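You operate a simulated robot arm through the tools that you are given. There is no shell and no other tool. Be economical: measure what you need, move in short steps, check, and stop when the job is done.

Carry out the task below with a simulated two-armed robot. There is one attempt and no reset: what you move stays moved.

Task
Square up the board that stands off the fence and clamp all three.
Fine: push check first, the gap display names the board; push check again after the slide.

It is judged by the outcome, as a careful person would: the job done as asked, and still so three seconds after it is handed in. It fails if anything else is knocked over, pushed out of place, dropped, spilled or broken.

Robot
Two 7-joint arms with fingered hands on one trunk, on a base that drives. Base frame: it is fixed to the floor where the robot stands at the start and does not move with it; the origin is under the middle of the robot, x ahead of it, y to its left, z up. Readings come in cm, rad, newtons and seconds.
The left shoulder is at the start at [2.1, 18.6, 155.9], the right one opposite. With the tool pointing down near the work surface each hand reaches from about 10 to 42 cm from the robot's upright axis, wherever it stands, measured 20 degrees to its own side. Places, roughly: check button [80, -20, 120]. Payload 3.6 kg a hand.
Tool frame (each hand has its own): the origin (TCP) lies between the finger pads and is the grasp point; the fingertips stand 2.6 cm ahead of it; z points along the fingers, y is the line along which they close. Largest opening 8.8 cm; the body of the gripper starts 3 cm behind the TCP. The gripper is a hand of 3 fingers: y runs from the thumb to the fingers, the wrist lies at [-1.7, -9.8, -16.4] in the tool frame, and closing takes about 1.5 s.
Orientation is told as [roll, pitch, yaw] about the base's x, y, z axes, in that order, counted from this pose: with the fingers straight down and the wrist toward the robot, the tool's x, y and z point along [0, 1, 0], [1, 0, 0] and [0, 0, -1] of the base frame.

Tools
- The arms move only by the tool nudge_tool. It takes "left_increments", "right_increments" or both (then of equal length, played together; a hand with none holds still); each is a list of rows, each a list of 6 numbers: the shift along the tool's x, y, z in units of 300 mm (1.0 is 300 mm), then the turn, a rotation vector about the tool's x, y, z in units of 120 degrees (1.0 is 120 degrees). In form: [[x, y, z, ax, ay, az], ...]. A call has 1 to 10 rows; each row is the pose to reach, as a shift and turn from the pose commanded when the call began, along the tool's axes at that moment. "left_hand" and "right_hand" are, for a hand that has rows, the gripper command, from -1 (shut) to 1 (fully open), values between in proportion, set as the call begins (left out, the last holds). A call with a number of a shift or a turn outside -1 to 1 is refused whole. Each row takes 0.2 s and may step no farther than 5 cm and 0.15 rad from the row before; otherwise, or with a gripper value out of range, the whole call is refused. Where a pose cannot be reached the arm comes as near as it can. A force on the tool above 80 N (or 10 N above the force at the start of the call, whichever is more), or a blocked arm, ends the call early, and 0.2 s more pass. The fingers move at their own pace (about 15.3 cm/s each) and stop on an object; they squeeze with about 23 N. The grip force told is the motor's: it shows also when the fingers shut on nothing. Time passes only in rows, and 0.2 s behind the last, so rows that repeat a pose let the fingers close. The reply holds the time, the measured pose of the TCP, the force on the tool along the base axes, the opening and the grip force, in the units named above and with some noise, with the torque about the TCP (base axes, N m) and any sound that the robot's microphone picked up.
- Cameras (640 x 400 px; columns grow to the right, rows downward): "scene" is now at [19.26, -6.78, 149.52]; the picture's right is [-0.74, -0.67, 0.00], its down [-0.13, 0.15, -0.98] and it looks along [0.66, -0.73, -0.20] (base axes); focal length 214 px, centre (320, 200). "left" rides on the left gripper at [-5.6, -8, -10.2] in its tool frame; the picture's right is [-0.73, -0.32, 0.60], its down [0.62, -0.67, 0.41] and it looks along [0.27, 0.68, 0.69] (tool axes); focal length 247 px, centre (320, 200). "right" rides on the right gripper at [5.6, -8, -10.2] in its tool frame; the picture's right is [-0.73, 0.32, -0.60], its down [-0.62, -0.67, 0.41] and it looks along [-0.27, 0.68, 0.69] (tool axes); focal length 247 px, centre (320, 200). There is no depth. A picture from a camera that has moved, and an enlarged one, comes with that camera's place and axes in the base frame and with its lens.
- capture(camera): a new picture of that camera. The clock stands still meanwhile.
- lift_body(by): slides the trunk up (or, below 0, down) by that many cm; the arms and the scene camera ride with it, the base frame stays. It gives what a move gives, with no picture.
- roll_base(legs): drives the robot by 1 to 6 legs, each [ahead, left, turn to the left] in cm, cm and rad, along the robot's own axes; the way and the turn of a leg run together, so that a leg with both is an arc; at most 150 cm and 3.142 rad a leg. The arms and the cameras ride along, it lands a little off, and it stops where it bumps. It gives what a move gives.
- curl_fingers(fingers, thumb_bend, thumb_turn, hand): sets how far each is bent, from 0 (flat) to 1 (curled in); at 0.3 the hand is open as for a grip, at 0.7 the pads meet at the TCP. One left out holds its place. A second passes; each finger stops where it meets its share of the squeeze, and holds until it gets a number again. A gripper value or a shape takes the hand back. It gives what a move gives, with no picture; readings hold the bend of each and the force on the fingers (four entries, about 0 where the hand has none), thumb and palm. thumb_turn goes from beside the hand (0) to across from the fingers (1), as for a grip.
- grasp_type(shape, hand): the hand has 3 fingers and takes this shape, open, in about a second: jaw (thumb against the fingers, like two jaws); tri (thumb and two fingers); tip (a fingertip pinch); poke (one finger out to press); point (the index stretched); flat (the hand flat); cup (the hand cupped); fist (a fist). The gripper value then closes the fingers along that shape, each until it touches; the sizes above hold for jaw. It gives what a move gives, with no picture.
- aim_head(pan, tilt): turns the head with the scene camera to pan (to the left, within 1.047 rad either way) and tilt (down, from -0.506 to 1.204), counted from straight ahead of the robot. It gives what a move gives.
- close_up(camera, box): a new picture of the part [left, top, right, bottom] of that camera's present view, enlarged. The clock stands still meanwhile.
- sign_off(): hands the job in; it is judged then, once.

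Go step by step. Nothing tells you exact positions but the pictures and the camera data: compare them with the known pose of the tool, close in by small moves and look again before you grip or let go. The budget is 120 turns and 88 pictures, counting those below and the enlarged ones. Unless the task says otherwise, let go and move clear before handing in.

The tools are called after "Call:" as a command line: name --argument value ..., lists and objects as JSON in quotes. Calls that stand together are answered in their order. nudge_tool: Moves the arms, as the interface text tells. Its arguments: {"type":"object","properties":{"left_increments":{"type":"array"},"left_hand":{"type":"number"},"right_increments":{"type":"array"},"right_hand":{"type":"number"}},"required":[]} The other tools are called the same way: lift_body (by) slides the trunk up or down; grasp_type (shape, hand) gives the hand a shape; curl_fingers (fingers, thumb_bend, thumb_turn, hand) moves the fingers one by one; roll_base (legs) drives the base; aim_head (pan, tilt) turns the head that bears the scene camera; capture (camera) takes a picture; close_up (camera, box) takes an enlarged picture of a part of a camera's view; sign_off () hands the job in.

At the start:

```text
clock: 0.0
left_tool_pos: [40.98, -3.96, 153.35]
left_tool_rot: [-0.001, 0.0, 0.002]
left_ft_force: [0.5, -0.1, -0.3]
left_ft_torque: [-0.01, 0.01, 0.02]
left_opening: 8.79
left_grip_force: 0.1
left_shape: jaw
left_bend: [0.3, 0.3, 0.98]
left_finger forces: [0.0, 0.0, 0.0, 0.0, 0.1, 0.0]
right_tool_pos: [33.36, -46.24, 153.45]
right_tool_rot: [0.0, 0.0, 0.0]
right_ft_force: [0.7, 0.0, 0.8]
right_ft_torque: [0.01, 0.01, 0.02]
right_opening: 8.77
right_grip_force: 0.0
right_shape: jaw
right_bend: [0.3, 0.3, 0.98]
right_finger forces: [0.1, 0.0, 0.0, 0.1, 0.0, 0.0]
trunk travel left (down, up): [-70.0, 5.7]
robot x, y, heading: [-0.11, 0.15, 0.002]
head pan, tilt: [-0.834, 0.197]
```

scene: 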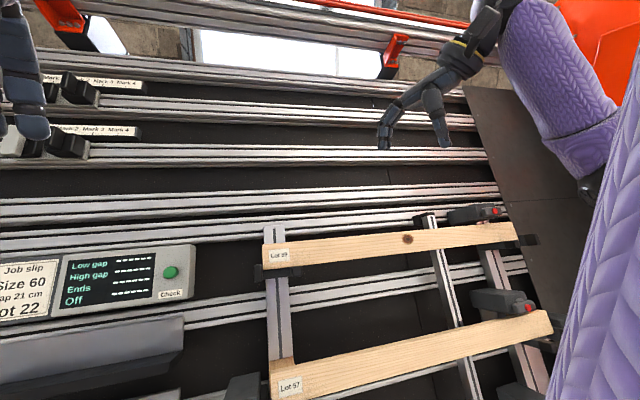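
right: 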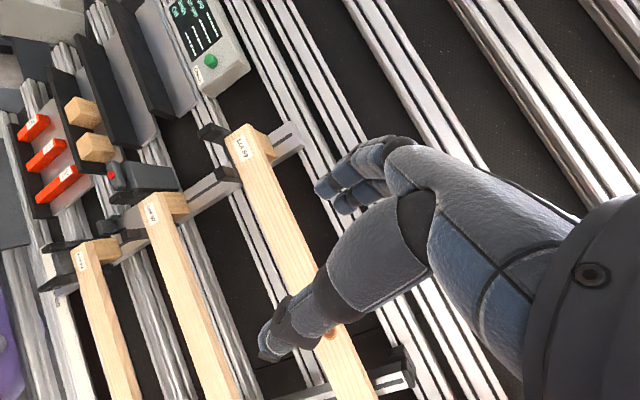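
left: 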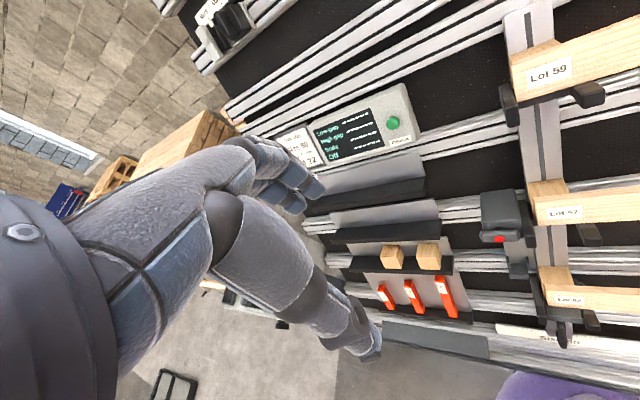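

I see a rack of rails with boards (Lot 59, Lot 57, another), a gap display with green check button and some clamps. I'll look around before moving.

Call:
aim_head --pan -0.3 --tilt 0.5

```text
clock: 1.0
left_tool_pos: [40.9, -4.07, 153.43]
left_tool_rot: [0.001, 0.0, 0.003]
left_ft_force: [-0.6, 0.2, -0.2]
left_ft_torque: [-0.01, -0.03, 0.0]
left_opening: 8.78
left_grip_force: 0.0
left_shape: jaw
left_bend: [0.3, 0.3, 0.98]
left_finger forces: [0.0, 0.0, 0.0, 0.0, 0.0, 0.0]
right_tool_pos: [33.42, -46.31, 153.41]
right_tool_rot: [0.001, 0.001, -0.002]
right_ft_force: [0.7, 0.4, -0.8]
right_ft_torque: [0.02, -0.02, 0.02]
right_opening: 8.76
right_grip_force: 0.0
right_shape: jaw
right_bend: [0.3, 0.3, 0.98]
right_finger forces: [0.0, 0.0, 0.0, 0.1, 0.0, 0.0]
trunk travel left (down, up): [-70.0, 5.7]
robot x, y, heading: [-0.38, 0.34, 0.002]
head pan, tilt: [-0.3, 0.499]
```

Call:
capture --camera "scene"

Call:
close_up --camera "left" --box '[280, 60, 640, 360]'

Call:
close_up --camera "right" --box '[0, 0, 400, 400]'

```text
84 pictures are left
camera scene: at [21.69, -2.59, 146.74], right [-0.3, -0.95, 0.0], down [-0.46, 0.14, -0.88], along [0.84, -0.26, -0.48], focal length 214 px, centre (320, 200)
```

scene: 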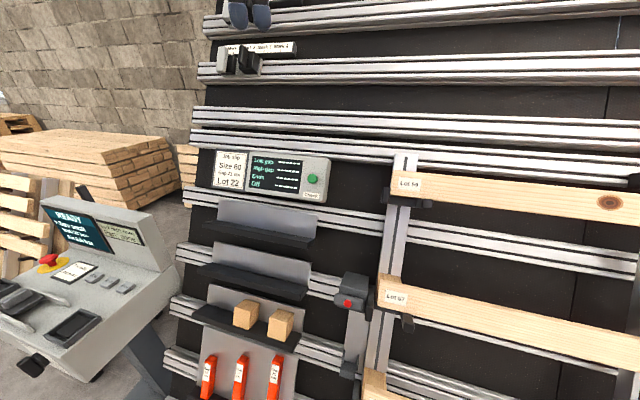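

```text
1.33 times, centred on (460, 210) of left
camera zoom: at [33.09, -9.71, 163.53], right [-0.32, -0.74, -0.6], down [-0.67, 0.62, -0.41], along [0.67, 0.27, -0.69], focal length 329 px, centre (133, 187)
```

zoom: 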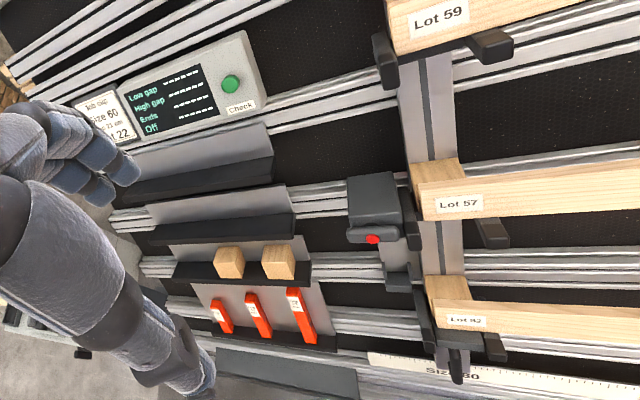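

```text
1.00 times, centred on (200, 200) of right (not enlarged: the box is as wide or as high as the picture)
camera zoom: at [25.32, -40.75, 163.55], right [0.32, -0.73, 0.6], down [-0.67, -0.62, -0.41], along [0.68, -0.27, -0.69], focal length 247 px, centre (440, 200)
```

zoom: 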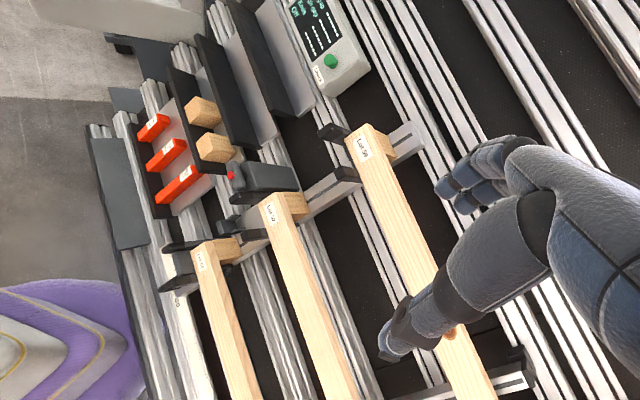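

The panel is vertical at about x=80. I need a view of the boards, fence and clamps to the right and lower.

Call:
aim_head --pan -0.7 --tilt 0.7

Call:
capture --camera "scene"

Call:
aim_head --pan -0.2 --tilt 0.85

Call:
capture --camera "scene"

```text
clock: 1.8
left_tool_pos: [41.11, -4.08, 153.46]
left_tool_rot: [0.0, 0.0, 0.001]
left_ft_force: [0.3, -0.1, 0.1]
left_ft_torque: [0.02, -0.04, 0.0]
left_opening: 8.78
left_grip_force: 0.0
left_shape: jaw
left_bend: [0.3, 0.3, 0.98]
left_finger forces: [0.0, 0.0, 0.0, 0.1, 0.0, 0.0]
right_tool_pos: [33.36, -46.29, 153.36]
right_tool_rot: [0.0, 0.001, 0.0]
right_ft_force: [1.4, 0.0, -0.2]
right_ft_torque: [0.0, 0.03, 0.0]
right_opening: 8.78
right_grip_force: 0.0
right_shape: jaw
right_bend: [0.3, 0.3, 0.98]
right_finger forces: [0.0, 0.1, 0.0, 0.0, 0.1, 0.1]
trunk travel left (down, up): [-70.0, 5.7]
robot x, y, heading: [-0.29, -0.08, -0.001]
head pan, tilt: [-0.7, 0.7]
```

```text
81 pictures are left
camera scene: at [19.51, -5.34, 144.96], right [-0.64, -0.77, 0.0], down [-0.49, 0.41, -0.77], along [0.59, -0.49, -0.64], focal length 214 px, centre (320, 200)
```

scene: 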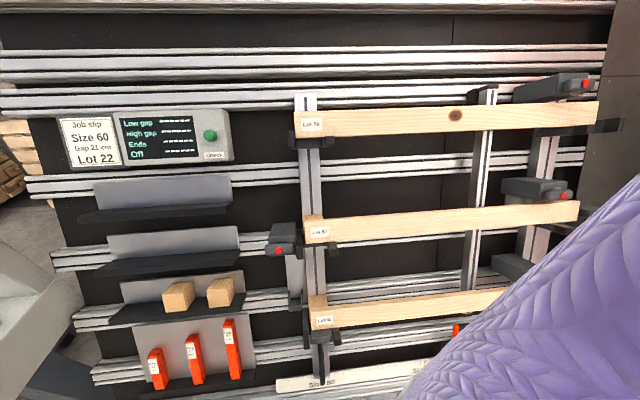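

```text
clock: 2.8
left_tool_pos: [41.0, -4.15, 153.43]
left_tool_rot: [-0.001, 0.0, 0.004]
left_ft_force: [0.5, 0.5, -0.7]
left_ft_torque: [0.0, -0.02, 0.0]
left_opening: 8.8
left_grip_force: 0.0
left_shape: jaw
left_bend: [0.3, 0.3, 0.98]
left_finger forces: [0.0, 0.0, 0.0, 0.1, 0.1, 0.0]
right_tool_pos: [33.32, -46.23, 153.36]
right_tool_rot: [-0.001, -0.001, 0.001]
right_ft_force: [0.5, 1.2, -0.9]
right_ft_torque: [0.01, -0.03, 0.02]
right_opening: 8.78
right_grip_force: 0.1
right_shape: jaw
right_bend: [0.3, 0.3, 0.98]
right_finger forces: [0.0, 0.0, 0.0, 0.0, 0.0, 0.1]
trunk travel left (down, up): [-70.0, 5.7]
robot x, y, heading: [0.2, 0.05, 0.002]
head pan, tilt: [-0.201, 0.85]
```

```text
80 pictures are left
camera scene: at [20.66, -1.45, 143.74], right [-0.2, -0.98, 0.0], down [-0.74, 0.15, -0.66], along [0.65, -0.13, -0.75], focal length 214 px, centre (320, 200)
```

scene: 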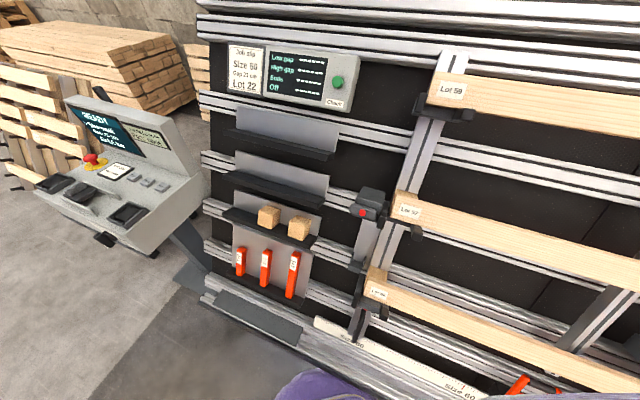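

Call:
aim_head --pan -0.6 --tilt 0.6

Call:
close_up --camera "scene" --box '[220, 80, 420, 380]'

Call:
close_up --camera "scene" --box '[420, 80, 640, 280]'

```text
clock: 3.6
left_tool_pos: [41.05, -4.13, 153.5]
left_tool_rot: [-0.001, 0.001, 0.002]
left_ft_force: [-0.3, -0.3, -0.1]
left_ft_torque: [0.01, -0.01, -0.02]
left_opening: 8.77
left_grip_force: 0.1
left_shape: jaw
left_bend: [0.3, 0.3, 0.98]
left_finger forces: [0.0, 0.0, 0.1, 0.1, 0.1, 0.0]
right_tool_pos: [33.48, -46.33, 153.39]
right_tool_rot: [-0.001, 0.0, 0.0]
right_ft_force: [-0.6, 0.1, -0.6]
right_ft_torque: [-0.01, -0.02, 0.01]
right_opening: 8.79
right_grip_force: 0.1
right_shape: jaw
right_bend: [0.3, 0.3, 0.98]
right_finger forces: [0.0, 0.0, 0.0, 0.0, 0.0, 0.0]
trunk travel left (down, up): [-70.0, 5.7]
robot x, y, heading: [-0.23, 0.07, 0.001]
head pan, tilt: [-0.6, 0.6]
```

```text
1.33 times, centred on (320, 230) of scene
camera zoom: at [20.3, -4.86, 145.82], right [-0.56, -0.83, 0.0], down [-0.47, 0.32, -0.82], along [0.68, -0.47, -0.57], focal length 286 px, centre (320, 160)
```

zoom: 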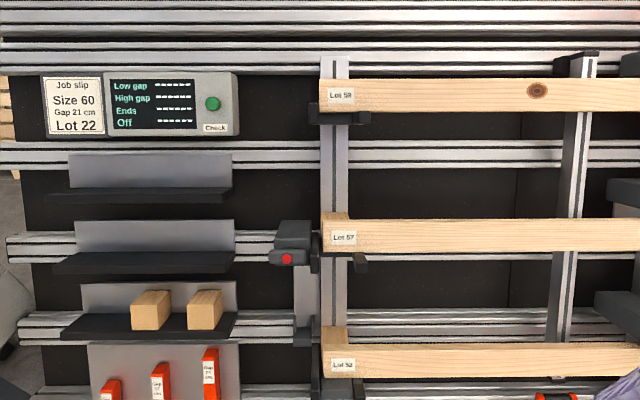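

```text
2.00 times, centred on (530, 180) of scene
camera zoom: at [20.3, -4.86, 145.82], right [-0.56, -0.83, 0.0], down [-0.47, 0.32, -0.82], along [0.68, -0.47, -0.57], focal length 429 px, centre (-100, 240)
```

zoom: 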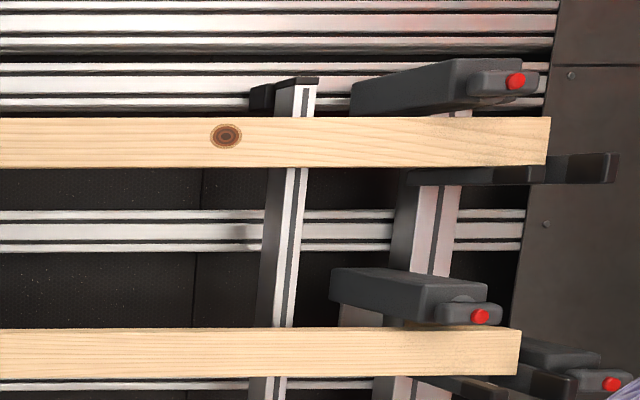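

The panel is inclined about 20–25° and yawed about -0.67 rad to me. I'll turn to face it, then look again.

Call:
roll_base --legs '[[0, 0, -0.67]]'

Call:
aim_head --pan -0.2 --tilt 0.6

Call:
capture --camera "scene"

```text
clock: 5.8
left_tool_pos: [29.87, -28.51, 153.34]
left_tool_rot: [-0.002, 0.0, -0.662]
left_ft_force: [0.5, 1.0, -0.4]
left_ft_torque: [0.01, 0.0, 0.02]
left_opening: 8.76
left_grip_force: 0.1
left_shape: jaw
left_bend: [0.3, 0.3, 0.98]
left_finger forces: [0.0, 0.0, 0.1, 0.0, 0.0, 0.0]
right_tool_pos: [-2.07, -57.03, 153.35]
right_tool_rot: [-0.001, 0.0, -0.662]
right_ft_force: [0.5, -0.3, -0.2]
right_ft_torque: [0.01, -0.01, 0.0]
right_opening: 8.79
right_grip_force: 0.0
right_shape: jaw
right_bend: [0.3, 0.3, 0.98]
right_finger forces: [0.0, 0.0, 0.1, 0.1, 0.0, 0.0]
trunk travel left (down, up): [-70.0, 5.7]
robot x, y, heading: [-0.0, -0.56, -0.66]
head pan, tilt: [-0.6, 0.6]
```

```text
clock: 6.7
left_tool_pos: [29.95, -28.5, 153.44]
left_tool_rot: [0.0, 0.0, -0.66]
left_ft_force: [-0.1, -0.8, 0.0]
left_ft_torque: [-0.01, -0.01, 0.03]
left_opening: 8.78
left_grip_force: 0.0
left_shape: jaw
left_bend: [0.3, 0.3, 0.98]
left_finger forces: [0.0, 0.0, 0.0, 0.0, 0.0, 0.0]
right_tool_pos: [-2.05, -57.04, 153.34]
right_tool_rot: [0.0, -0.001, -0.66]
right_ft_force: [-0.3, 0.4, 0.1]
right_ft_torque: [0.02, -0.03, 0.01]
right_opening: 8.77
right_grip_force: 0.0
right_shape: jaw
right_bend: [0.3, 0.3, 0.98]
right_finger forces: [0.1, 0.1, 0.1, 0.0, 0.0, 0.0]
trunk travel left (down, up): [-70.0, 5.7]
robot x, y, heading: [0.04, 0.23, -0.664]
head pan, tilt: [-0.201, 0.6]
```

```text
77 pictures are left
camera scene: at [15.97, -14.65, 145.82], right [-0.76, -0.65, 0.0], down [-0.37, 0.43, -0.82], along [0.54, -0.63, -0.57], focal length 214 px, centre (320, 200)
```

scene: 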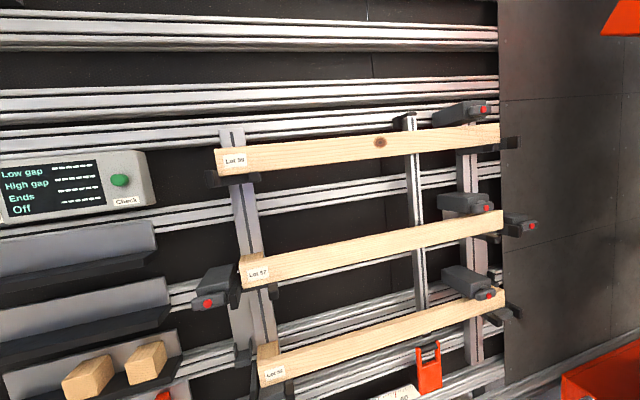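

Call:
close_up --camera "scene" --box '[380, 90, 560, 340]'

Call:
close_up --camera "scene" --box '[180, 110, 320, 400]'

```text
1.60 times, centred on (470, 215) of scene
camera zoom: at [15.97, -14.65, 145.82], right [-0.76, -0.65, 0.0], down [-0.37, 0.43, -0.82], along [0.54, -0.63, -0.57], focal length 343 px, centre (80, 176)
```

zoom: 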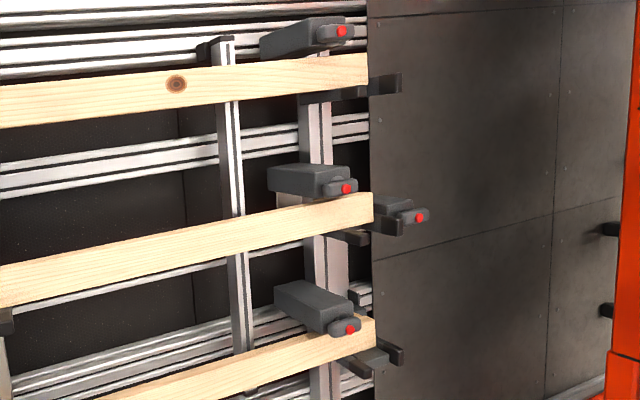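

```text
1.38 times, centred on (250, 255) of scene
camera zoom: at [15.97, -14.65, 145.82], right [-0.76, -0.65, 0.0], down [-0.37, 0.43, -0.82], along [0.54, -0.63, -0.57], focal length 296 px, centre (417, 124)
```

zoom: 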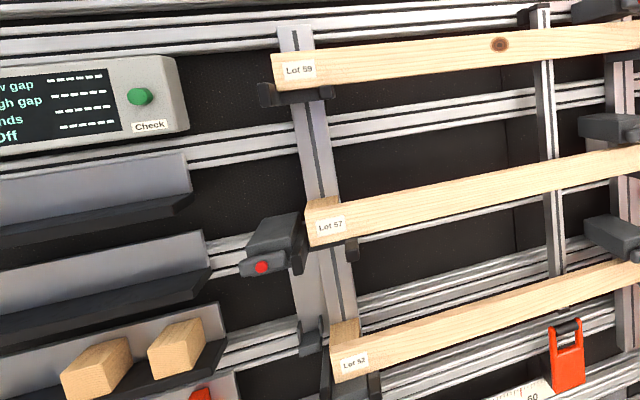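

The button is at about [76,-18,123]; panel yaw is about -0.57, tilted about 25° back. I'll square to it, lower the trunk and shape the left hand to poke.

Call:
roll_base --legs '[[0, 0, 0.094]]'

Call:
lift_body --by -20

Call:
grasp_type --hand "left" --shape "poke"

Call:
aim_head --pan 0.3 --tilt 0.4

Call:
capture --camera "scene"

Call:
capture --camera "left"

```text
clock: 7.6
left_tool_pos: [32.34, -25.44, 153.33]
left_tool_rot: [-0.001, -0.002, -0.565]
left_ft_force: [-0.9, 0.2, -1.1]
left_ft_torque: [-0.01, 0.03, -0.02]
left_opening: 8.77
left_grip_force: 0.0
left_shape: jaw
left_bend: [0.3, 0.3, 0.98]
left_finger forces: [0.0, 0.0, 0.1, 0.0, 0.0, 0.0]
right_tool_pos: [3.13, -57.13, 153.36]
right_tool_rot: [0.0, -0.001, -0.566]
right_ft_force: [0.5, -1.3, -0.7]
right_ft_torque: [-0.02, 0.0, 0.0]
right_opening: 8.77
right_grip_force: 0.0
right_shape: jaw
right_bend: [0.3, 0.3, 0.98]
right_finger forces: [0.0, 0.1, 0.1, 0.0, 0.0, 0.1]
trunk travel left (down, up): [-70.0, 5.7]
robot x, y, heading: [0.29, 0.23, -0.569]
head pan, tilt: [-0.201, 0.6]
```

```text
clock: 9.8
left_tool_pos: [32.49, -25.53, 133.54]
left_tool_rot: [-0.001, -0.001, -0.565]
left_ft_force: [0.2, 0.2, 0.1]
left_ft_torque: [-0.02, 0.0, 0.0]
left_opening: 8.77
left_grip_force: 0.0
left_shape: jaw
left_bend: [0.3, 0.3, 0.98]
left_finger forces: [0.0, 0.1, 0.0, 0.0, 0.0, 0.0]
right_tool_pos: [3.14, -57.02, 133.36]
right_tool_rot: [-0.001, 0.002, -0.567]
right_ft_force: [0.4, 0.1, 0.4]
right_ft_torque: [-0.02, 0.02, 0.0]
right_opening: 8.77
right_grip_force: 0.0
right_shape: jaw
right_bend: [0.3, 0.3, 0.98]
right_finger forces: [0.1, 0.0, 0.0, 0.0, 0.1, 0.0]
trunk travel left (down, up): [-50.0, 25.7]
robot x, y, heading: [-0.17, -0.05, -0.564]
head pan, tilt: [-0.201, 0.6]
```

```text
clock: 10.7
left_tool_pos: [32.49, -25.5, 133.44]
left_tool_rot: [0.001, 0.0, -0.565]
left_ft_force: [0.3, -0.2, 0.4]
left_ft_torque: [0.0, -0.02, 0.0]
left_opening: 0.0
left_grip_force: 0.0
left_shape: poke
left_bend: [0.7, 0.92, 0.25]
left_finger forces: [0.0, 0.0, 0.0, 0.1, 0.0, 0.1]
right_tool_pos: [3.28, -57.08, 133.28]
right_tool_rot: [0.002, 0.001, -0.567]
right_ft_force: [-0.9, 1.0, -0.7]
right_ft_torque: [0.01, 0.0, 0.01]
right_opening: 8.77
right_grip_force: 0.1
right_shape: jaw
right_bend: [0.3, 0.3, 0.98]
right_finger forces: [0.0, 0.0, 0.0, 0.1, 0.0, 0.1]
trunk travel left (down, up): [-50.0, 25.7]
robot x, y, heading: [0.08, 0.05, -0.563]
head pan, tilt: [-0.201, 0.6]
```

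```text
clock: 11.6
left_tool_pos: [32.4, -25.53, 133.26]
left_tool_rot: [0.0, 0.0, -0.566]
left_ft_force: [0.3, -0.7, -0.7]
left_ft_torque: [0.02, 0.03, 0.01]
left_opening: 0.02
left_grip_force: 0.2
left_shape: poke
left_bend: [0.7, 0.92, 0.25]
left_finger forces: [0.0, 0.0, 0.0, 0.1, 0.1, 0.0]
right_tool_pos: [3.2, -57.17, 133.45]
right_tool_rot: [-0.001, 0.0, -0.567]
right_ft_force: [-0.6, 0.7, 0.0]
right_ft_torque: [-0.01, -0.01, 0.01]
right_opening: 8.79
right_grip_force: 0.0
right_shape: jaw
right_bend: [0.3, 0.3, 0.98]
right_finger forces: [0.0, 0.1, 0.0, 0.1, 0.0, 0.0]
trunk travel left (down, up): [-50.0, 25.7]
robot x, y, heading: [0.02, -0.25, -0.567]
head pan, tilt: [0.3, 0.4]
```

```text
74 pictures are left
camera scene: at [20.28, -9.64, 127.34], right [-0.26, -0.96, 0.0], down [-0.38, 0.1, -0.92], along [0.89, -0.24, -0.39], focal length 214 px, centre (320, 200)
```

scene: 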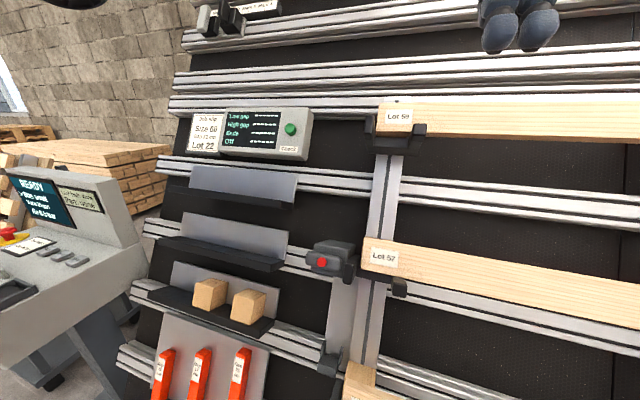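

```text
73 pictures are left
camera left: at [22.7, -25.97, 143.53], right [-0.66, -0.45, -0.6], down [-0.23, 0.88, -0.41], along [0.71, -0.14, -0.69], focal length 247 px, centre (320, 200)
```

left: 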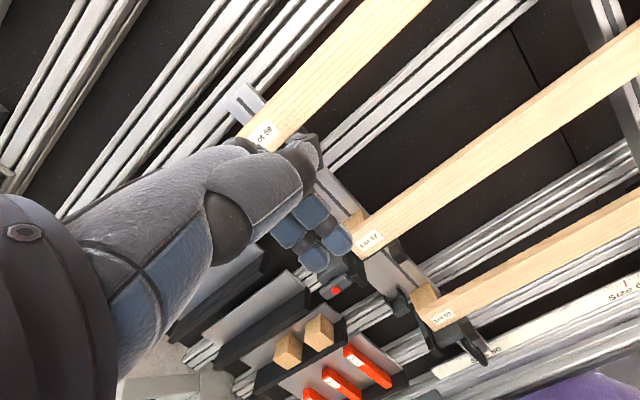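

I'll swing the left hand to face the panel in front of the button.

Call:
nudge_tool --left_increments '[[0.0814, 0.0678, 0.019, -0.0536, 0, 0], [0.1627, 0.1356, 0.038, -0.1072, 0, 0], [0.2441, 0.2034, 0.057, -0.1608, 0, 0], [0.3254, 0.2712, 0.076, -0.2144, 0, 0], [0.4068, 0.339, 0.095, -0.268, 0, 0], [0.4882, 0.4068, 0.114, -0.3216, 0, 0], [0.5695, 0.4746, 0.133, -0.3752, 0, 0], [0.6509, 0.5424, 0.152, -0.4288, 0, 0], [0.7322, 0.6102, 0.171, -0.4824, 0, 0], [0.8136, 0.678, 0.19, -0.536, 0, 0]]'

Call:
capture --camera "left"

Call:
capture --camera "scene"

```text
clock: 13.8
left_tool_pos: [62.88, -15.71, 127.48]
left_tool_rot: [0.001, -1.122, -0.567]
left_ft_force: [0.4, -1.2, 0.7]
left_ft_torque: [-0.03, 0.02, 0.02]
left_opening: 0.02
left_grip_force: 0.0
left_shape: poke
left_bend: [0.7, 0.92, 0.25]
left_finger forces: [0.1, 0.0, 0.1, 0.1, 0.0, 0.0]
right_tool_pos: [3.34, -57.07, 133.38]
right_tool_rot: [0.002, -0.001, -0.567]
right_ft_force: [0.0, -1.0, 0.4]
right_ft_torque: [0.0, 0.0, -0.02]
right_opening: 8.79
right_grip_force: 0.0
right_shape: jaw
right_bend: [0.3, 0.3, 0.98]
right_finger forces: [0.0, 0.0, 0.0, 0.0, 0.1, 0.0]
trunk travel left (down, up): [-50.0, 25.7]
robot x, y, heading: [-0.16, 0.25, -0.566]
head pan, tilt: [0.3, 0.4]
```

```text
72 pictures are left
camera left: at [49.2, -13.57, 124.63], right [-0.05, -0.84, -0.55], down [0.4, 0.48, -0.78], along [0.91, -0.26, 0.31], focal length 247 px, centre (320, 200)
```

left: 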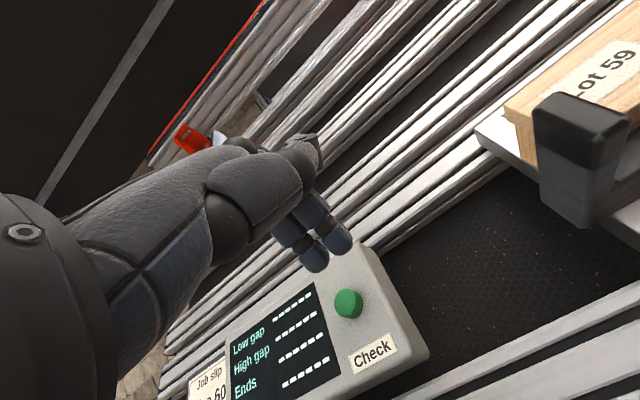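

```text
71 pictures are left
camera scene: at [20.32, -9.62, 127.34], right [-0.26, -0.96, 0.0], down [-0.38, 0.1, -0.92], along [0.89, -0.24, -0.39], focal length 214 px, centre (320, 200)
```

scene: 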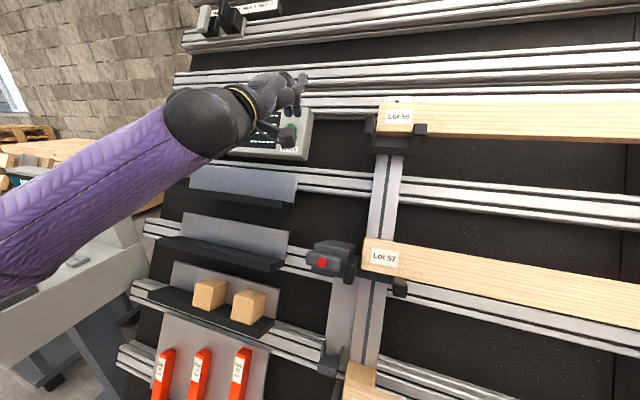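

Call:
close_up --camera "left" --box '[220, 120, 420, 320]'

```text
2.00 times, centred on (320, 220) of left
camera zoom: at [49.2, -13.57, 124.63], right [-0.05, -0.84, -0.55], down [0.4, 0.48, -0.78], along [0.91, -0.26, 0.31], focal length 494 px, centre (320, 160)
```

zoom: 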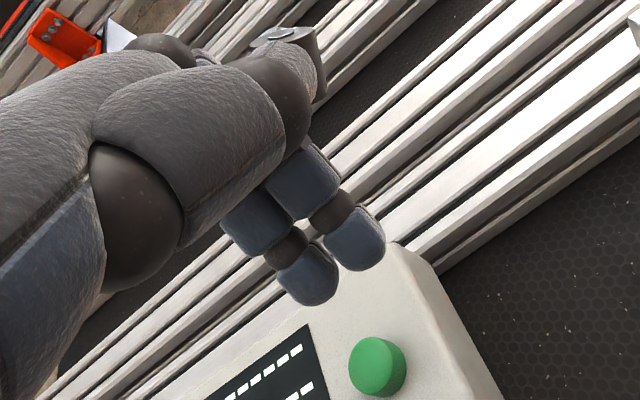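

Call:
nudge_tool --left_increments '[[0.11, 0.017, 0.04, 0, 0, 0], [0.21, 0.033, 0.12, 0, 0, 0], [0.21, 0.033, 0.24, 0, 0, 0]]'

Call:
close_up --camera "left" --box '[220, 120, 420, 320]'

```text
clock: 14.6
left_tool_pos: [72.23, -14.42, 125.32]
left_tool_rot: [0.0, -1.122, -0.567]
left_ft_force: [-0.3, 0.6, 0.0]
left_ft_torque: [0.01, 0.0, 0.02]
left_opening: 0.01
left_grip_force: 0.1
left_shape: poke
left_bend: [0.7, 0.92, 0.25]
left_finger forces: [0.0, 0.0, 0.1, 0.0, 0.0, 0.0]
right_tool_pos: [3.33, -57.16, 133.27]
right_tool_rot: [0.001, 0.002, -0.567]
right_ft_force: [0.7, 0.2, 0.2]
right_ft_torque: [-0.05, 0.01, -0.03]
right_opening: 8.78
right_grip_force: 0.1
right_shape: jaw
right_bend: [0.3, 0.3, 0.98]
right_finger forces: [0.0, 0.0, 0.0, 0.0, 0.0, 0.1]
trunk travel left (down, up): [-50.0, 25.7]
robot x, y, heading: [0.08, -0.07, -0.57]
head pan, tilt: [0.3, 0.4]
```

```text
2.00 times, centred on (320, 220) of left
camera zoom: at [58.42, -12.35, 122.49], right [-0.05, -0.83, -0.55], down [0.4, 0.48, -0.78], along [0.91, -0.26, 0.31], focal length 494 px, centre (320, 160)
```

zoom: 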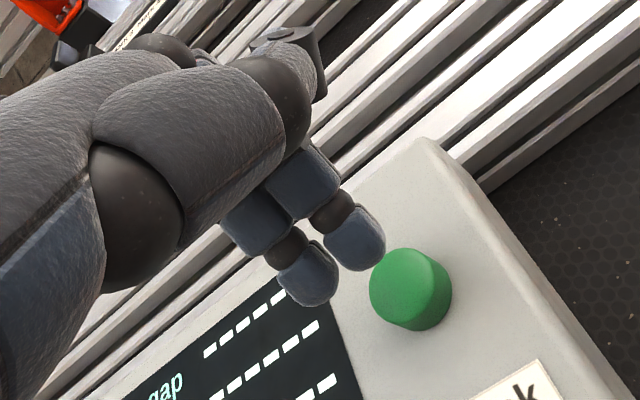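

Call:
nudge_tool --left_increments '[[0, 0, 0.05, 0, 0, 0], [0, 0, 0.09, 0, 0, 0], [0, 0, 0.11, 0, 0, 0], [0, 0, 0.125, 0, 0, 0]]'

Call:
capture --camera "left"

```text
clock: 15.6
left_tool_pos: [74.7, -16.05, 123.84]
left_tool_rot: [-0.001, -1.122, -0.564]
left_ft_force: [-5.4, 2.6, 1.4]
left_ft_torque: [0.01, 0.02, -0.07]
left_opening: 0.01
left_grip_force: 0.0
left_shape: poke
left_bend: [0.7, 0.92, 0.25]
left_finger forces: [6.2, 0.1, 0.0, 0.0, 0.0, 0.0]
right_tool_pos: [3.09, -56.9, 133.42]
right_tool_rot: [0.0, -0.001, -0.566]
right_ft_force: [-0.5, 0.0, -0.3]
right_ft_torque: [0.0, 0.06, 0.0]
right_opening: 8.77
right_grip_force: 0.1
right_shape: jaw
right_bend: [0.3, 0.3, 0.98]
right_finger forces: [0.0, 0.0, 0.1, 0.0, 0.0, 0.0]
trunk travel left (down, up): [-50.0, 25.7]
robot x, y, heading: [-0.23, -0.1, -0.569]
head pan, tilt: [0.3, 0.4]
```

```text
68 pictures are left
camera left: at [61.02, -13.98, 120.95], right [-0.05, -0.84, -0.55], down [0.41, 0.48, -0.78], along [0.91, -0.26, 0.31], focal length 247 px, centre (320, 200)
```

left: 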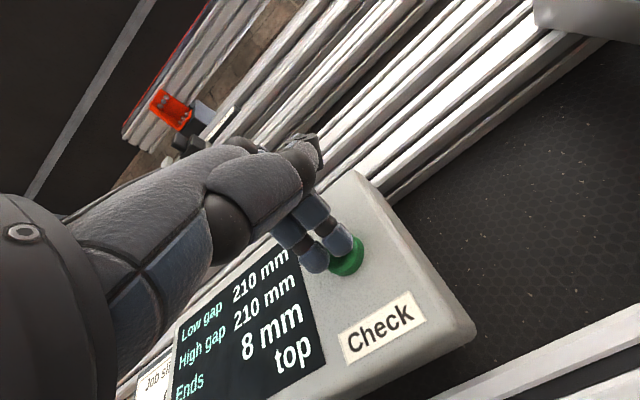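

The display reads low 210, high 210, ends 8 mm, top: the top board (Lot 59) stands 8 mm off the fence. I'll retract and look at its ends.

Call:
nudge_tool --left_increments '[[0, 0, -0.1, 0, 0, 0], [0, 0, -0.25, 0, 0, 0], [0, 0, -0.4, 0, 0, 0], [0, 0, -0.55, 0, 0, 0], [0, 0, -0.7, 0, 0, 0]]'

Call:
aim_head --pan -0.1 --tilt 0.35

Call:
capture --camera "scene"

Call:
close_up --camera "scene" --box '[180, 120, 360, 330]'

```text
clock: 16.8
left_tool_pos: [58.6, -6.24, 133.25]
left_tool_rot: [0.001, -1.121, -0.567]
left_ft_force: [-0.7, 0.4, 0.2]
left_ft_torque: [-0.04, 0.01, -0.01]
left_opening: 0.02
left_grip_force: 0.0
left_shape: poke
left_bend: [0.7, 0.92, 0.25]
left_finger forces: [0.1, 0.1, 0.0, 0.1, 0.0, 0.0]
right_tool_pos: [3.22, -56.96, 133.46]
right_tool_rot: [-0.001, 0.002, -0.568]
right_ft_force: [0.3, 0.4, 0.6]
right_ft_torque: [0.02, 0.01, 0.01]
right_opening: 8.75
right_grip_force: 0.0
right_shape: jaw
right_bend: [0.3, 0.3, 0.98]
right_finger forces: [0.1, 0.0, 0.1, 0.0, 0.1, 0.0]
trunk travel left (down, up): [-50.0, 25.7]
robot x, y, heading: [-0.01, -0.01, -0.568]
head pan, tilt: [0.3, 0.4]
```

```text
clock: 17.7
left_tool_pos: [58.73, -6.28, 133.23]
left_tool_rot: [-0.001, -1.122, -0.566]
left_ft_force: [-0.6, -0.1, -0.3]
left_ft_torque: [0.02, 0.01, 0.0]
left_opening: 0.02
left_grip_force: 0.1
left_shape: poke
left_bend: [0.7, 0.92, 0.25]
left_finger forces: [0.0, 0.1, 0.1, 0.1, 0.0, 0.0]
right_tool_pos: [3.28, -57.0, 133.43]
right_tool_rot: [0.001, 0.0, -0.567]
right_ft_force: [-0.6, 0.4, -0.3]
right_ft_torque: [-0.02, 0.01, 0.01]
right_opening: 8.74
right_grip_force: 0.0
right_shape: jaw
right_bend: [0.3, 0.3, 0.98]
right_finger forces: [0.0, 0.0, 0.0, 0.0, 0.0, 0.0]
trunk travel left (down, up): [-50.0, 25.7]
robot x, y, heading: [-0.3, 0.23, -0.57]
head pan, tilt: [-0.099, 0.351]
```

```text
67 pictures are left
camera scene: at [18.66, -12.92, 127.8], right [-0.62, -0.79, 0.0], down [-0.27, 0.21, -0.94], along [0.74, -0.58, -0.34], focal length 214 px, centre (320, 200)
```

scene: 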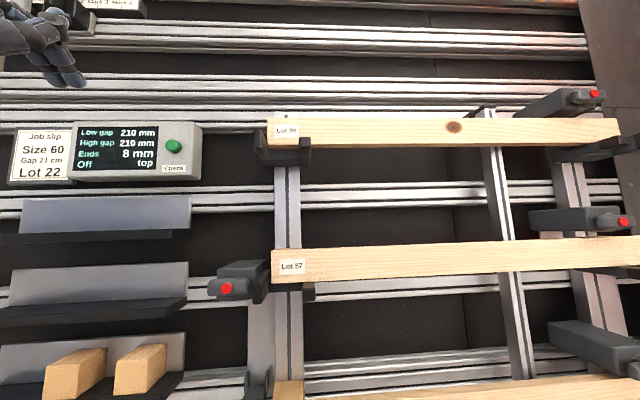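

```text
1.90 times, centred on (270, 225) of scene
camera zoom: at [18.66, -12.92, 127.8], right [-0.62, -0.79, 0.0], down [-0.27, 0.21, -0.94], along [0.74, -0.58, -0.34], focal length 408 px, centre (415, 152)
```

zoom: 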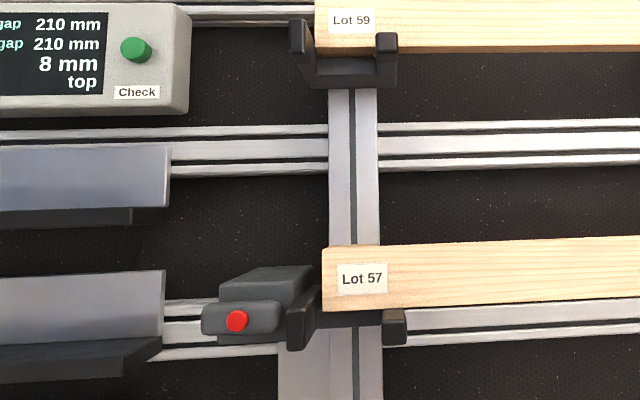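

The "off" board is the top one; now I back the left hand off and inspect the right end and lower brackets.

Call:
nudge_tool --left_increments '[[0, 0, -0.15, 0, 0, 0], [0, 0, -0.3, 0, 0, 0], [0, 0, -0.4, 0, 0, 0]]'

Call:
roll_base --legs '[[0, -30, 0]]'

Call:
aim_head --pan -0.1 --tilt 0.6

Call:
capture --camera "scene"

Call:
close_up --camera "scene" --box '[0, 40, 240, 400]'

Call:
close_up --camera "scene" --box '[380, 40, 620, 400]'

```text
clock: 18.5
left_tool_pos: [53.4, -1.93, 137.76]
left_tool_rot: [-0.001, -1.124, -0.566]
left_ft_force: [-0.8, 0.0, 0.5]
left_ft_torque: [0.0, -0.01, 0.01]
left_opening: 0.01
left_grip_force: 0.1
left_shape: poke
left_bend: [0.7, 0.92, 0.25]
left_finger forces: [0.1, 0.0, 0.0, 0.1, 0.0, 0.1]
left hand out of reach, approached as far as the arm can: row 2, 3
right_tool_pos: [3.24, -56.91, 133.37]
right_tool_rot: [0.0, 0.002, -0.565]
right_ft_force: [0.2, -0.7, 0.5]
right_ft_torque: [0.04, 0.02, 0.01]
right_opening: 8.79
right_grip_force: 0.1
right_shape: jaw
right_bend: [0.3, 0.3, 0.98]
right_finger forces: [0.0, 0.0, 0.1, 0.0, 0.0, 0.0]
trunk travel left (down, up): [-50.0, 25.7]
robot x, y, heading: [-0.01, 0.08, -0.566]
head pan, tilt: [-0.099, 0.351]
```

```text
clock: 20.5
left_tool_pos: [37.73, -26.43, 137.81]
left_tool_rot: [0.0, -1.123, -0.564]
left_ft_force: [-0.5, -1.1, 0.2]
left_ft_torque: [0.02, 0.03, 0.01]
left_opening: 0.03
left_grip_force: 0.1
left_shape: poke
left_bend: [0.7, 0.92, 0.25]
left_finger forces: [0.0, 0.0, 0.0, 0.0, 0.1, 0.0]
right_tool_pos: [-12.12, -81.66, 133.34]
right_tool_rot: [0.0, 0.001, -0.563]
right_ft_force: [0.2, 0.8, -0.2]
right_ft_torque: [-0.03, -0.03, 0.02]
right_opening: 8.76
right_grip_force: 0.0
right_shape: jaw
right_bend: [0.3, 0.3, 0.98]
right_finger forces: [0.1, 0.0, 0.0, 0.0, 0.0, 0.0]
trunk travel left (down, up): [-50.0, 25.7]
robot x, y, heading: [-15.65, -24.5, -0.562]
head pan, tilt: [-0.099, 0.351]
```

```text
clock: 21.2
left_tool_pos: [37.71, -26.3, 137.76]
left_tool_rot: [-0.001, -1.123, -0.561]
left_ft_force: [-0.4, 0.5, 0.4]
left_ft_torque: [0.0, 0.03, 0.01]
left_opening: 0.0
left_grip_force: 0.0
left_shape: poke
left_bend: [0.7, 0.92, 0.25]
left_finger forces: [0.0, 0.1, 0.1, 0.1, 0.0, 0.0]
right_tool_pos: [-12.09, -81.44, 133.32]
right_tool_rot: [-0.001, -0.002, -0.562]
right_ft_force: [0.0, -0.3, -0.3]
right_ft_torque: [-0.01, -0.03, 0.01]
right_opening: 8.76
right_grip_force: 0.1
right_shape: jaw
right_bend: [0.3, 0.3, 0.98]
right_finger forces: [0.1, 0.1, 0.0, 0.0, 0.0, 0.1]
trunk travel left (down, up): [-50.0, 25.7]
robot x, y, heading: [-15.73, -24.83, -0.564]
head pan, tilt: [-0.099, 0.6]
```

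```text
65 pictures are left
camera scene: at [2.8, -37.06, 125.53], right [-0.62, -0.79, 0.0], down [-0.44, 0.35, -0.83], along [0.65, -0.51, -0.56], focal length 214 px, centre (320, 200)
```

scene: 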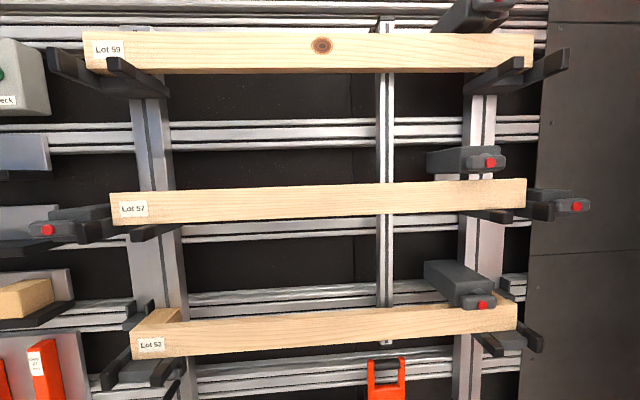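

```text
1.11 times, centred on (120, 220) of scene
camera zoom: at [2.8, -37.06, 125.53], right [-0.62, -0.79, 0.0], down [-0.44, 0.35, -0.83], along [0.65, -0.51, -0.56], focal length 238 px, centre (542, 178)
```

zoom: 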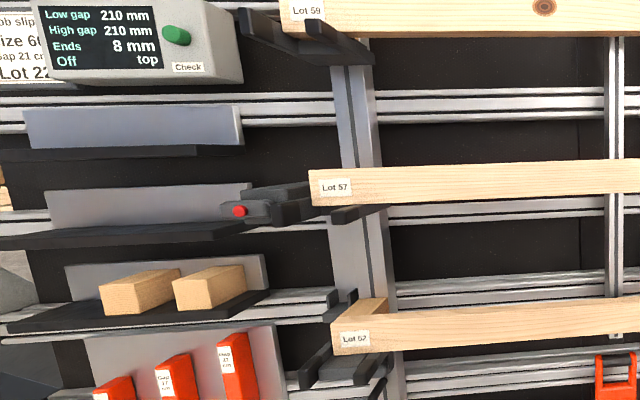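

```text
1.11 times, centred on (500, 220) of scene
camera zoom: at [2.8, -37.06, 125.53], right [-0.62, -0.79, 0.0], down [-0.44, 0.35, -0.83], along [0.65, -0.51, -0.56], focal length 238 px, centre (120, 178)
```

zoom: 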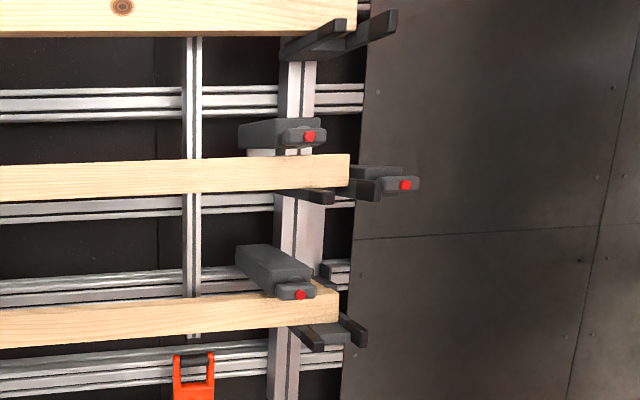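

Call:
capture --camera "left"

Call:
roll_base --legs '[[0, -32, 0]]'

Call:
capture --camera "scene"

Call:
close_up --camera "scene" --box '[210, 0, 450, 150]'

Call:
close_up --camera "scene" --box '[210, 130, 450, 280]'

```text
62 pictures are left
camera left: at [24.06, -24.26, 134.84], right [-0.05, -0.84, -0.55], down [0.4, 0.48, -0.78], along [0.91, -0.26, 0.31], focal length 247 px, centre (320, 200)
```

left: 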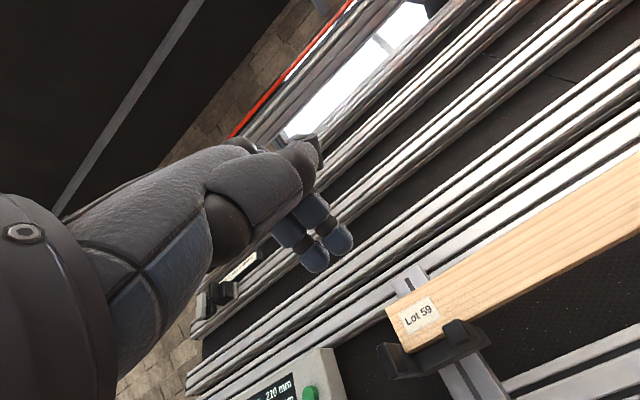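

```text
clock: 22.8
left_tool_pos: [27.69, -42.33, 137.68]
left_tool_rot: [-0.009, -1.123, -0.553]
left_ft_force: [1.0, 0.8, -0.6]
left_ft_torque: [-0.02, 0.0, 0.0]
left_opening: 0.0
left_grip_force: 0.0
left_shape: poke
left_bend: [0.7, 0.92, 0.25]
left_finger forces: [0.0, 0.0, 0.0, 0.0, 0.0, 0.0]
right_tool_pos: [-21.17, -96.26, 133.25]
right_tool_rot: [0.002, -0.006, -0.492]
right_ft_force: [6.5, 8.4, 3.9]
right_ft_torque: [-0.47, 0.22, 0.35]
right_opening: 8.78
right_grip_force: 0.0
right_shape: jaw
right_bend: [0.3, 0.3, 0.98]
right_finger forces: [0.1, 10.4, 0.1, 0.0, 0.1, 0.4]
trunk travel left (down, up): [-50.0, 25.7]
robot x, y, heading: [-25.85, -40.47, -0.555]
head pan, tilt: [-0.099, 0.6]
stopped in leg 1: the force on the tool passed its limit at 106 N (the readings are from after the stop); the commanded pose is now the measured one
```

```text
61 pictures are left
camera scene: at [-7.31, -53.14, 125.52], right [-0.61, -0.79, 0.0], down [-0.45, 0.34, -0.83], along [0.65, -0.51, -0.56], focal length 214 px, centre (320, 200)
```

scene: 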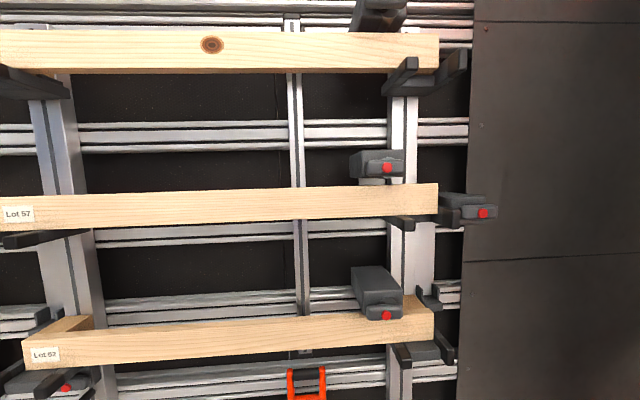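

```text
2.67 times, centred on (330, 75) of scene
camera zoom: at [-7.31, -53.14, 125.52], right [-0.61, -0.79, 0.0], down [-0.45, 0.34, -0.83], along [0.65, -0.51, -0.56], focal length 572 px, centre (293, 533)
```

zoom: 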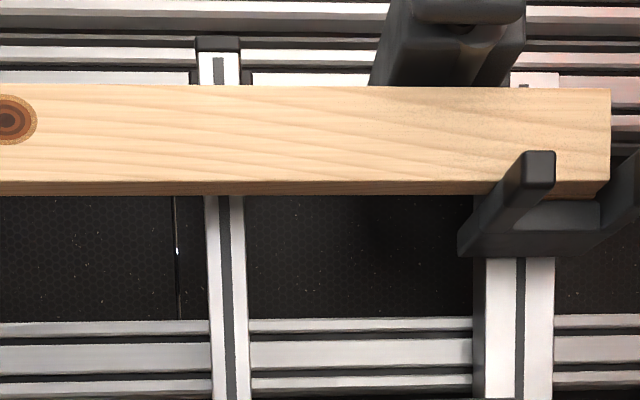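

```text
2.67 times, centred on (330, 205) of scene
camera zoom: at [-7.31, -53.14, 125.52], right [-0.61, -0.79, 0.0], down [-0.45, 0.34, -0.83], along [0.65, -0.51, -0.56], focal length 572 px, centre (293, 187)
```

zoom: 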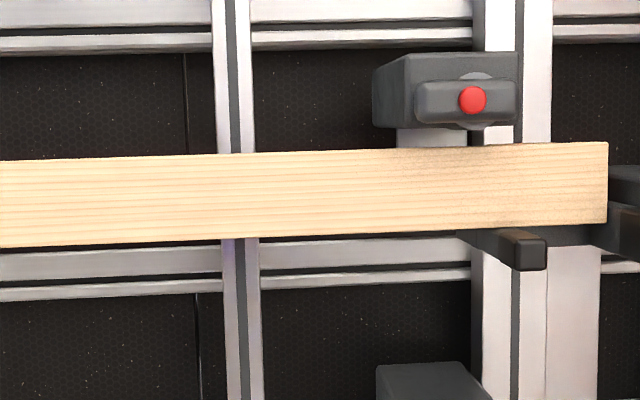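

My right hand bumped the dark side wall at the right. I'll back the base left, then bring the right hand in toward the middle.

Call:
roll_base --legs '[[0, 8, 0]]'

Call:
capture --camera "right"

Call:
aim_head --pan -0.8 --tilt 0.5

Call:
capture --camera "scene"

```text
clock: 23.9
left_tool_pos: [31.79, -35.56, 137.65]
left_tool_rot: [-0.01, -1.122, -0.556]
left_ft_force: [0.3, 0.6, -0.1]
left_ft_torque: [0.0, 0.0, 0.0]
left_opening: 0.0
left_grip_force: 0.0
left_shape: poke
left_bend: [0.7, 0.92, 0.25]
left_finger forces: [0.0, 0.0, 0.0, 0.1, 0.1, 0.0]
right_tool_pos: [-17.27, -89.62, 133.31]
right_tool_rot: [0.0, -0.001, -0.495]
right_ft_force: [0.1, -0.1, -0.1]
right_ft_torque: [0.02, 0.02, -0.02]
right_opening: 8.8
right_grip_force: 0.1
right_shape: jaw
right_bend: [0.3, 0.3, 0.98]
right_finger forces: [0.1, 0.0, 0.1, 0.0, 0.0, 0.0]
trunk travel left (down, up): [-50.0, 25.7]
robot x, y, heading: [-21.53, -33.9, -0.562]
head pan, tilt: [-0.099, 0.6]
```

```text
58 pictures are left
camera right: at [-21.73, -80.99, 143.42], right [-0.07, -0.8, 0.6], down [-0.88, -0.23, -0.41], along [0.47, -0.56, -0.69], focal length 247 px, centre (320, 200)
```

right: 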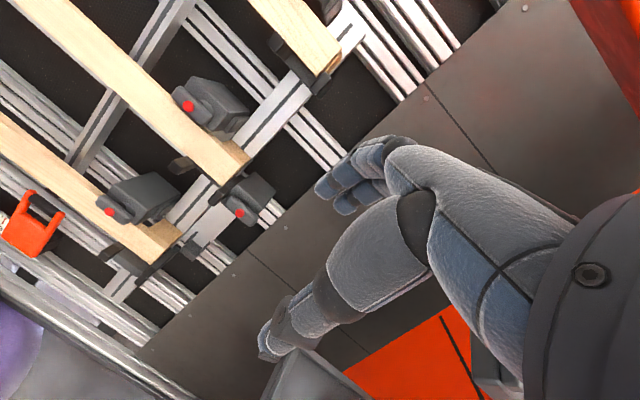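

```text
clock: 24.9
left_tool_pos: [31.64, -35.83, 137.72]
left_tool_rot: [-0.004, -1.12, -0.558]
left_ft_force: [-0.2, 0.1, 0.5]
left_ft_torque: [-0.01, -0.01, -0.02]
left_opening: 0.02
left_grip_force: 0.0
left_shape: poke
left_bend: [0.7, 0.92, 0.25]
left_finger forces: [0.1, 0.1, 0.1, 0.0, 0.0, 0.0]
right_tool_pos: [-17.42, -89.9, 133.09]
right_tool_rot: [0.004, -0.003, -0.497]
right_ft_force: [0.1, -0.9, -0.4]
right_ft_torque: [0.0, 0.03, 0.01]
right_opening: 8.79
right_grip_force: 0.0
right_shape: jaw
right_bend: [0.3, 0.3, 0.98]
right_finger forces: [0.0, 0.1, 0.0, 0.1, 0.0, 0.0]
trunk travel left (down, up): [-50.0, 25.7]
robot x, y, heading: [-21.63, -34.05, -0.557]
head pan, tilt: [-0.799, 0.499]
```

```text
57 pictures are left
camera scene: at [-8.34, -50.14, 126.43], right [-0.98, -0.21, 0.0], down [-0.1, 0.47, -0.88], along [0.18, -0.86, -0.48], focal length 214 px, centre (320, 200)
```

scene: 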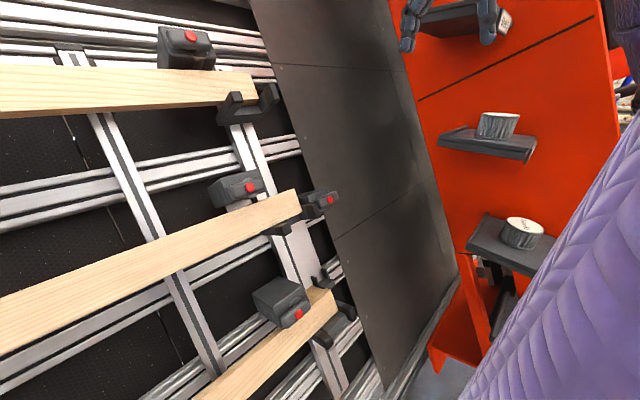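

Call:
close_up --camera "scene" --box '[380, 0, 640, 160]'

Call:
close_up --camera "right" --box '[100, 0, 380, 300]'

```text
2.46 times, centred on (510, 80) of scene
camera zoom: at [-8.34, -50.14, 126.43], right [-0.98, -0.21, 0.0], down [-0.1, 0.47, -0.88], along [0.18, -0.86, -0.48], focal length 528 px, centre (-148, 495)
```

zoom: 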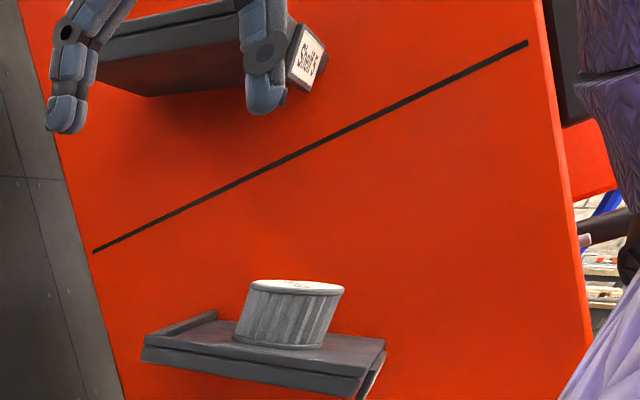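

```text
1.33 times, centred on (240, 150) of right
camera zoom: at [-21.87, -81.19, 143.35], right [-0.07, -0.8, 0.6], down [-0.88, -0.23, -0.42], along [0.47, -0.55, -0.69], focal length 329 px, centre (427, 267)
```

zoom: 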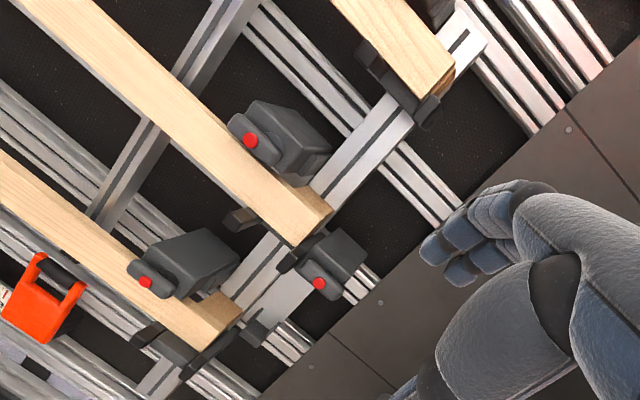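

Call:
close_up --camera "right" --box '[140, 40, 290, 240]'

Call:
close_up --camera "right" --box '[240, 0, 380, 90]'

```text
2.00 times, centred on (215, 140) of right
camera zoom: at [-21.87, -81.19, 143.35], right [-0.07, -0.8, 0.6], down [-0.88, -0.23, -0.42], along [0.47, -0.55, -0.69], focal length 494 px, centre (530, 320)
```

zoom: 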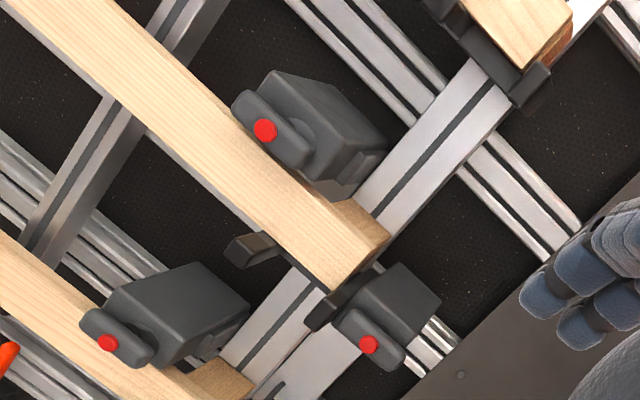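

```text
4.44 times, centred on (310, 45) of right
camera zoom: at [-21.87, -81.19, 143.35], right [-0.07, -0.8, 0.6], down [-0.88, -0.23, -0.42], along [0.47, -0.55, -0.69], focal length 1098 px, centre (364, 889)
```

zoom: 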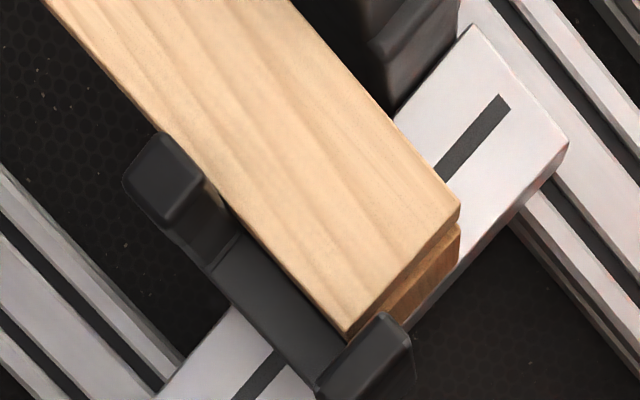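

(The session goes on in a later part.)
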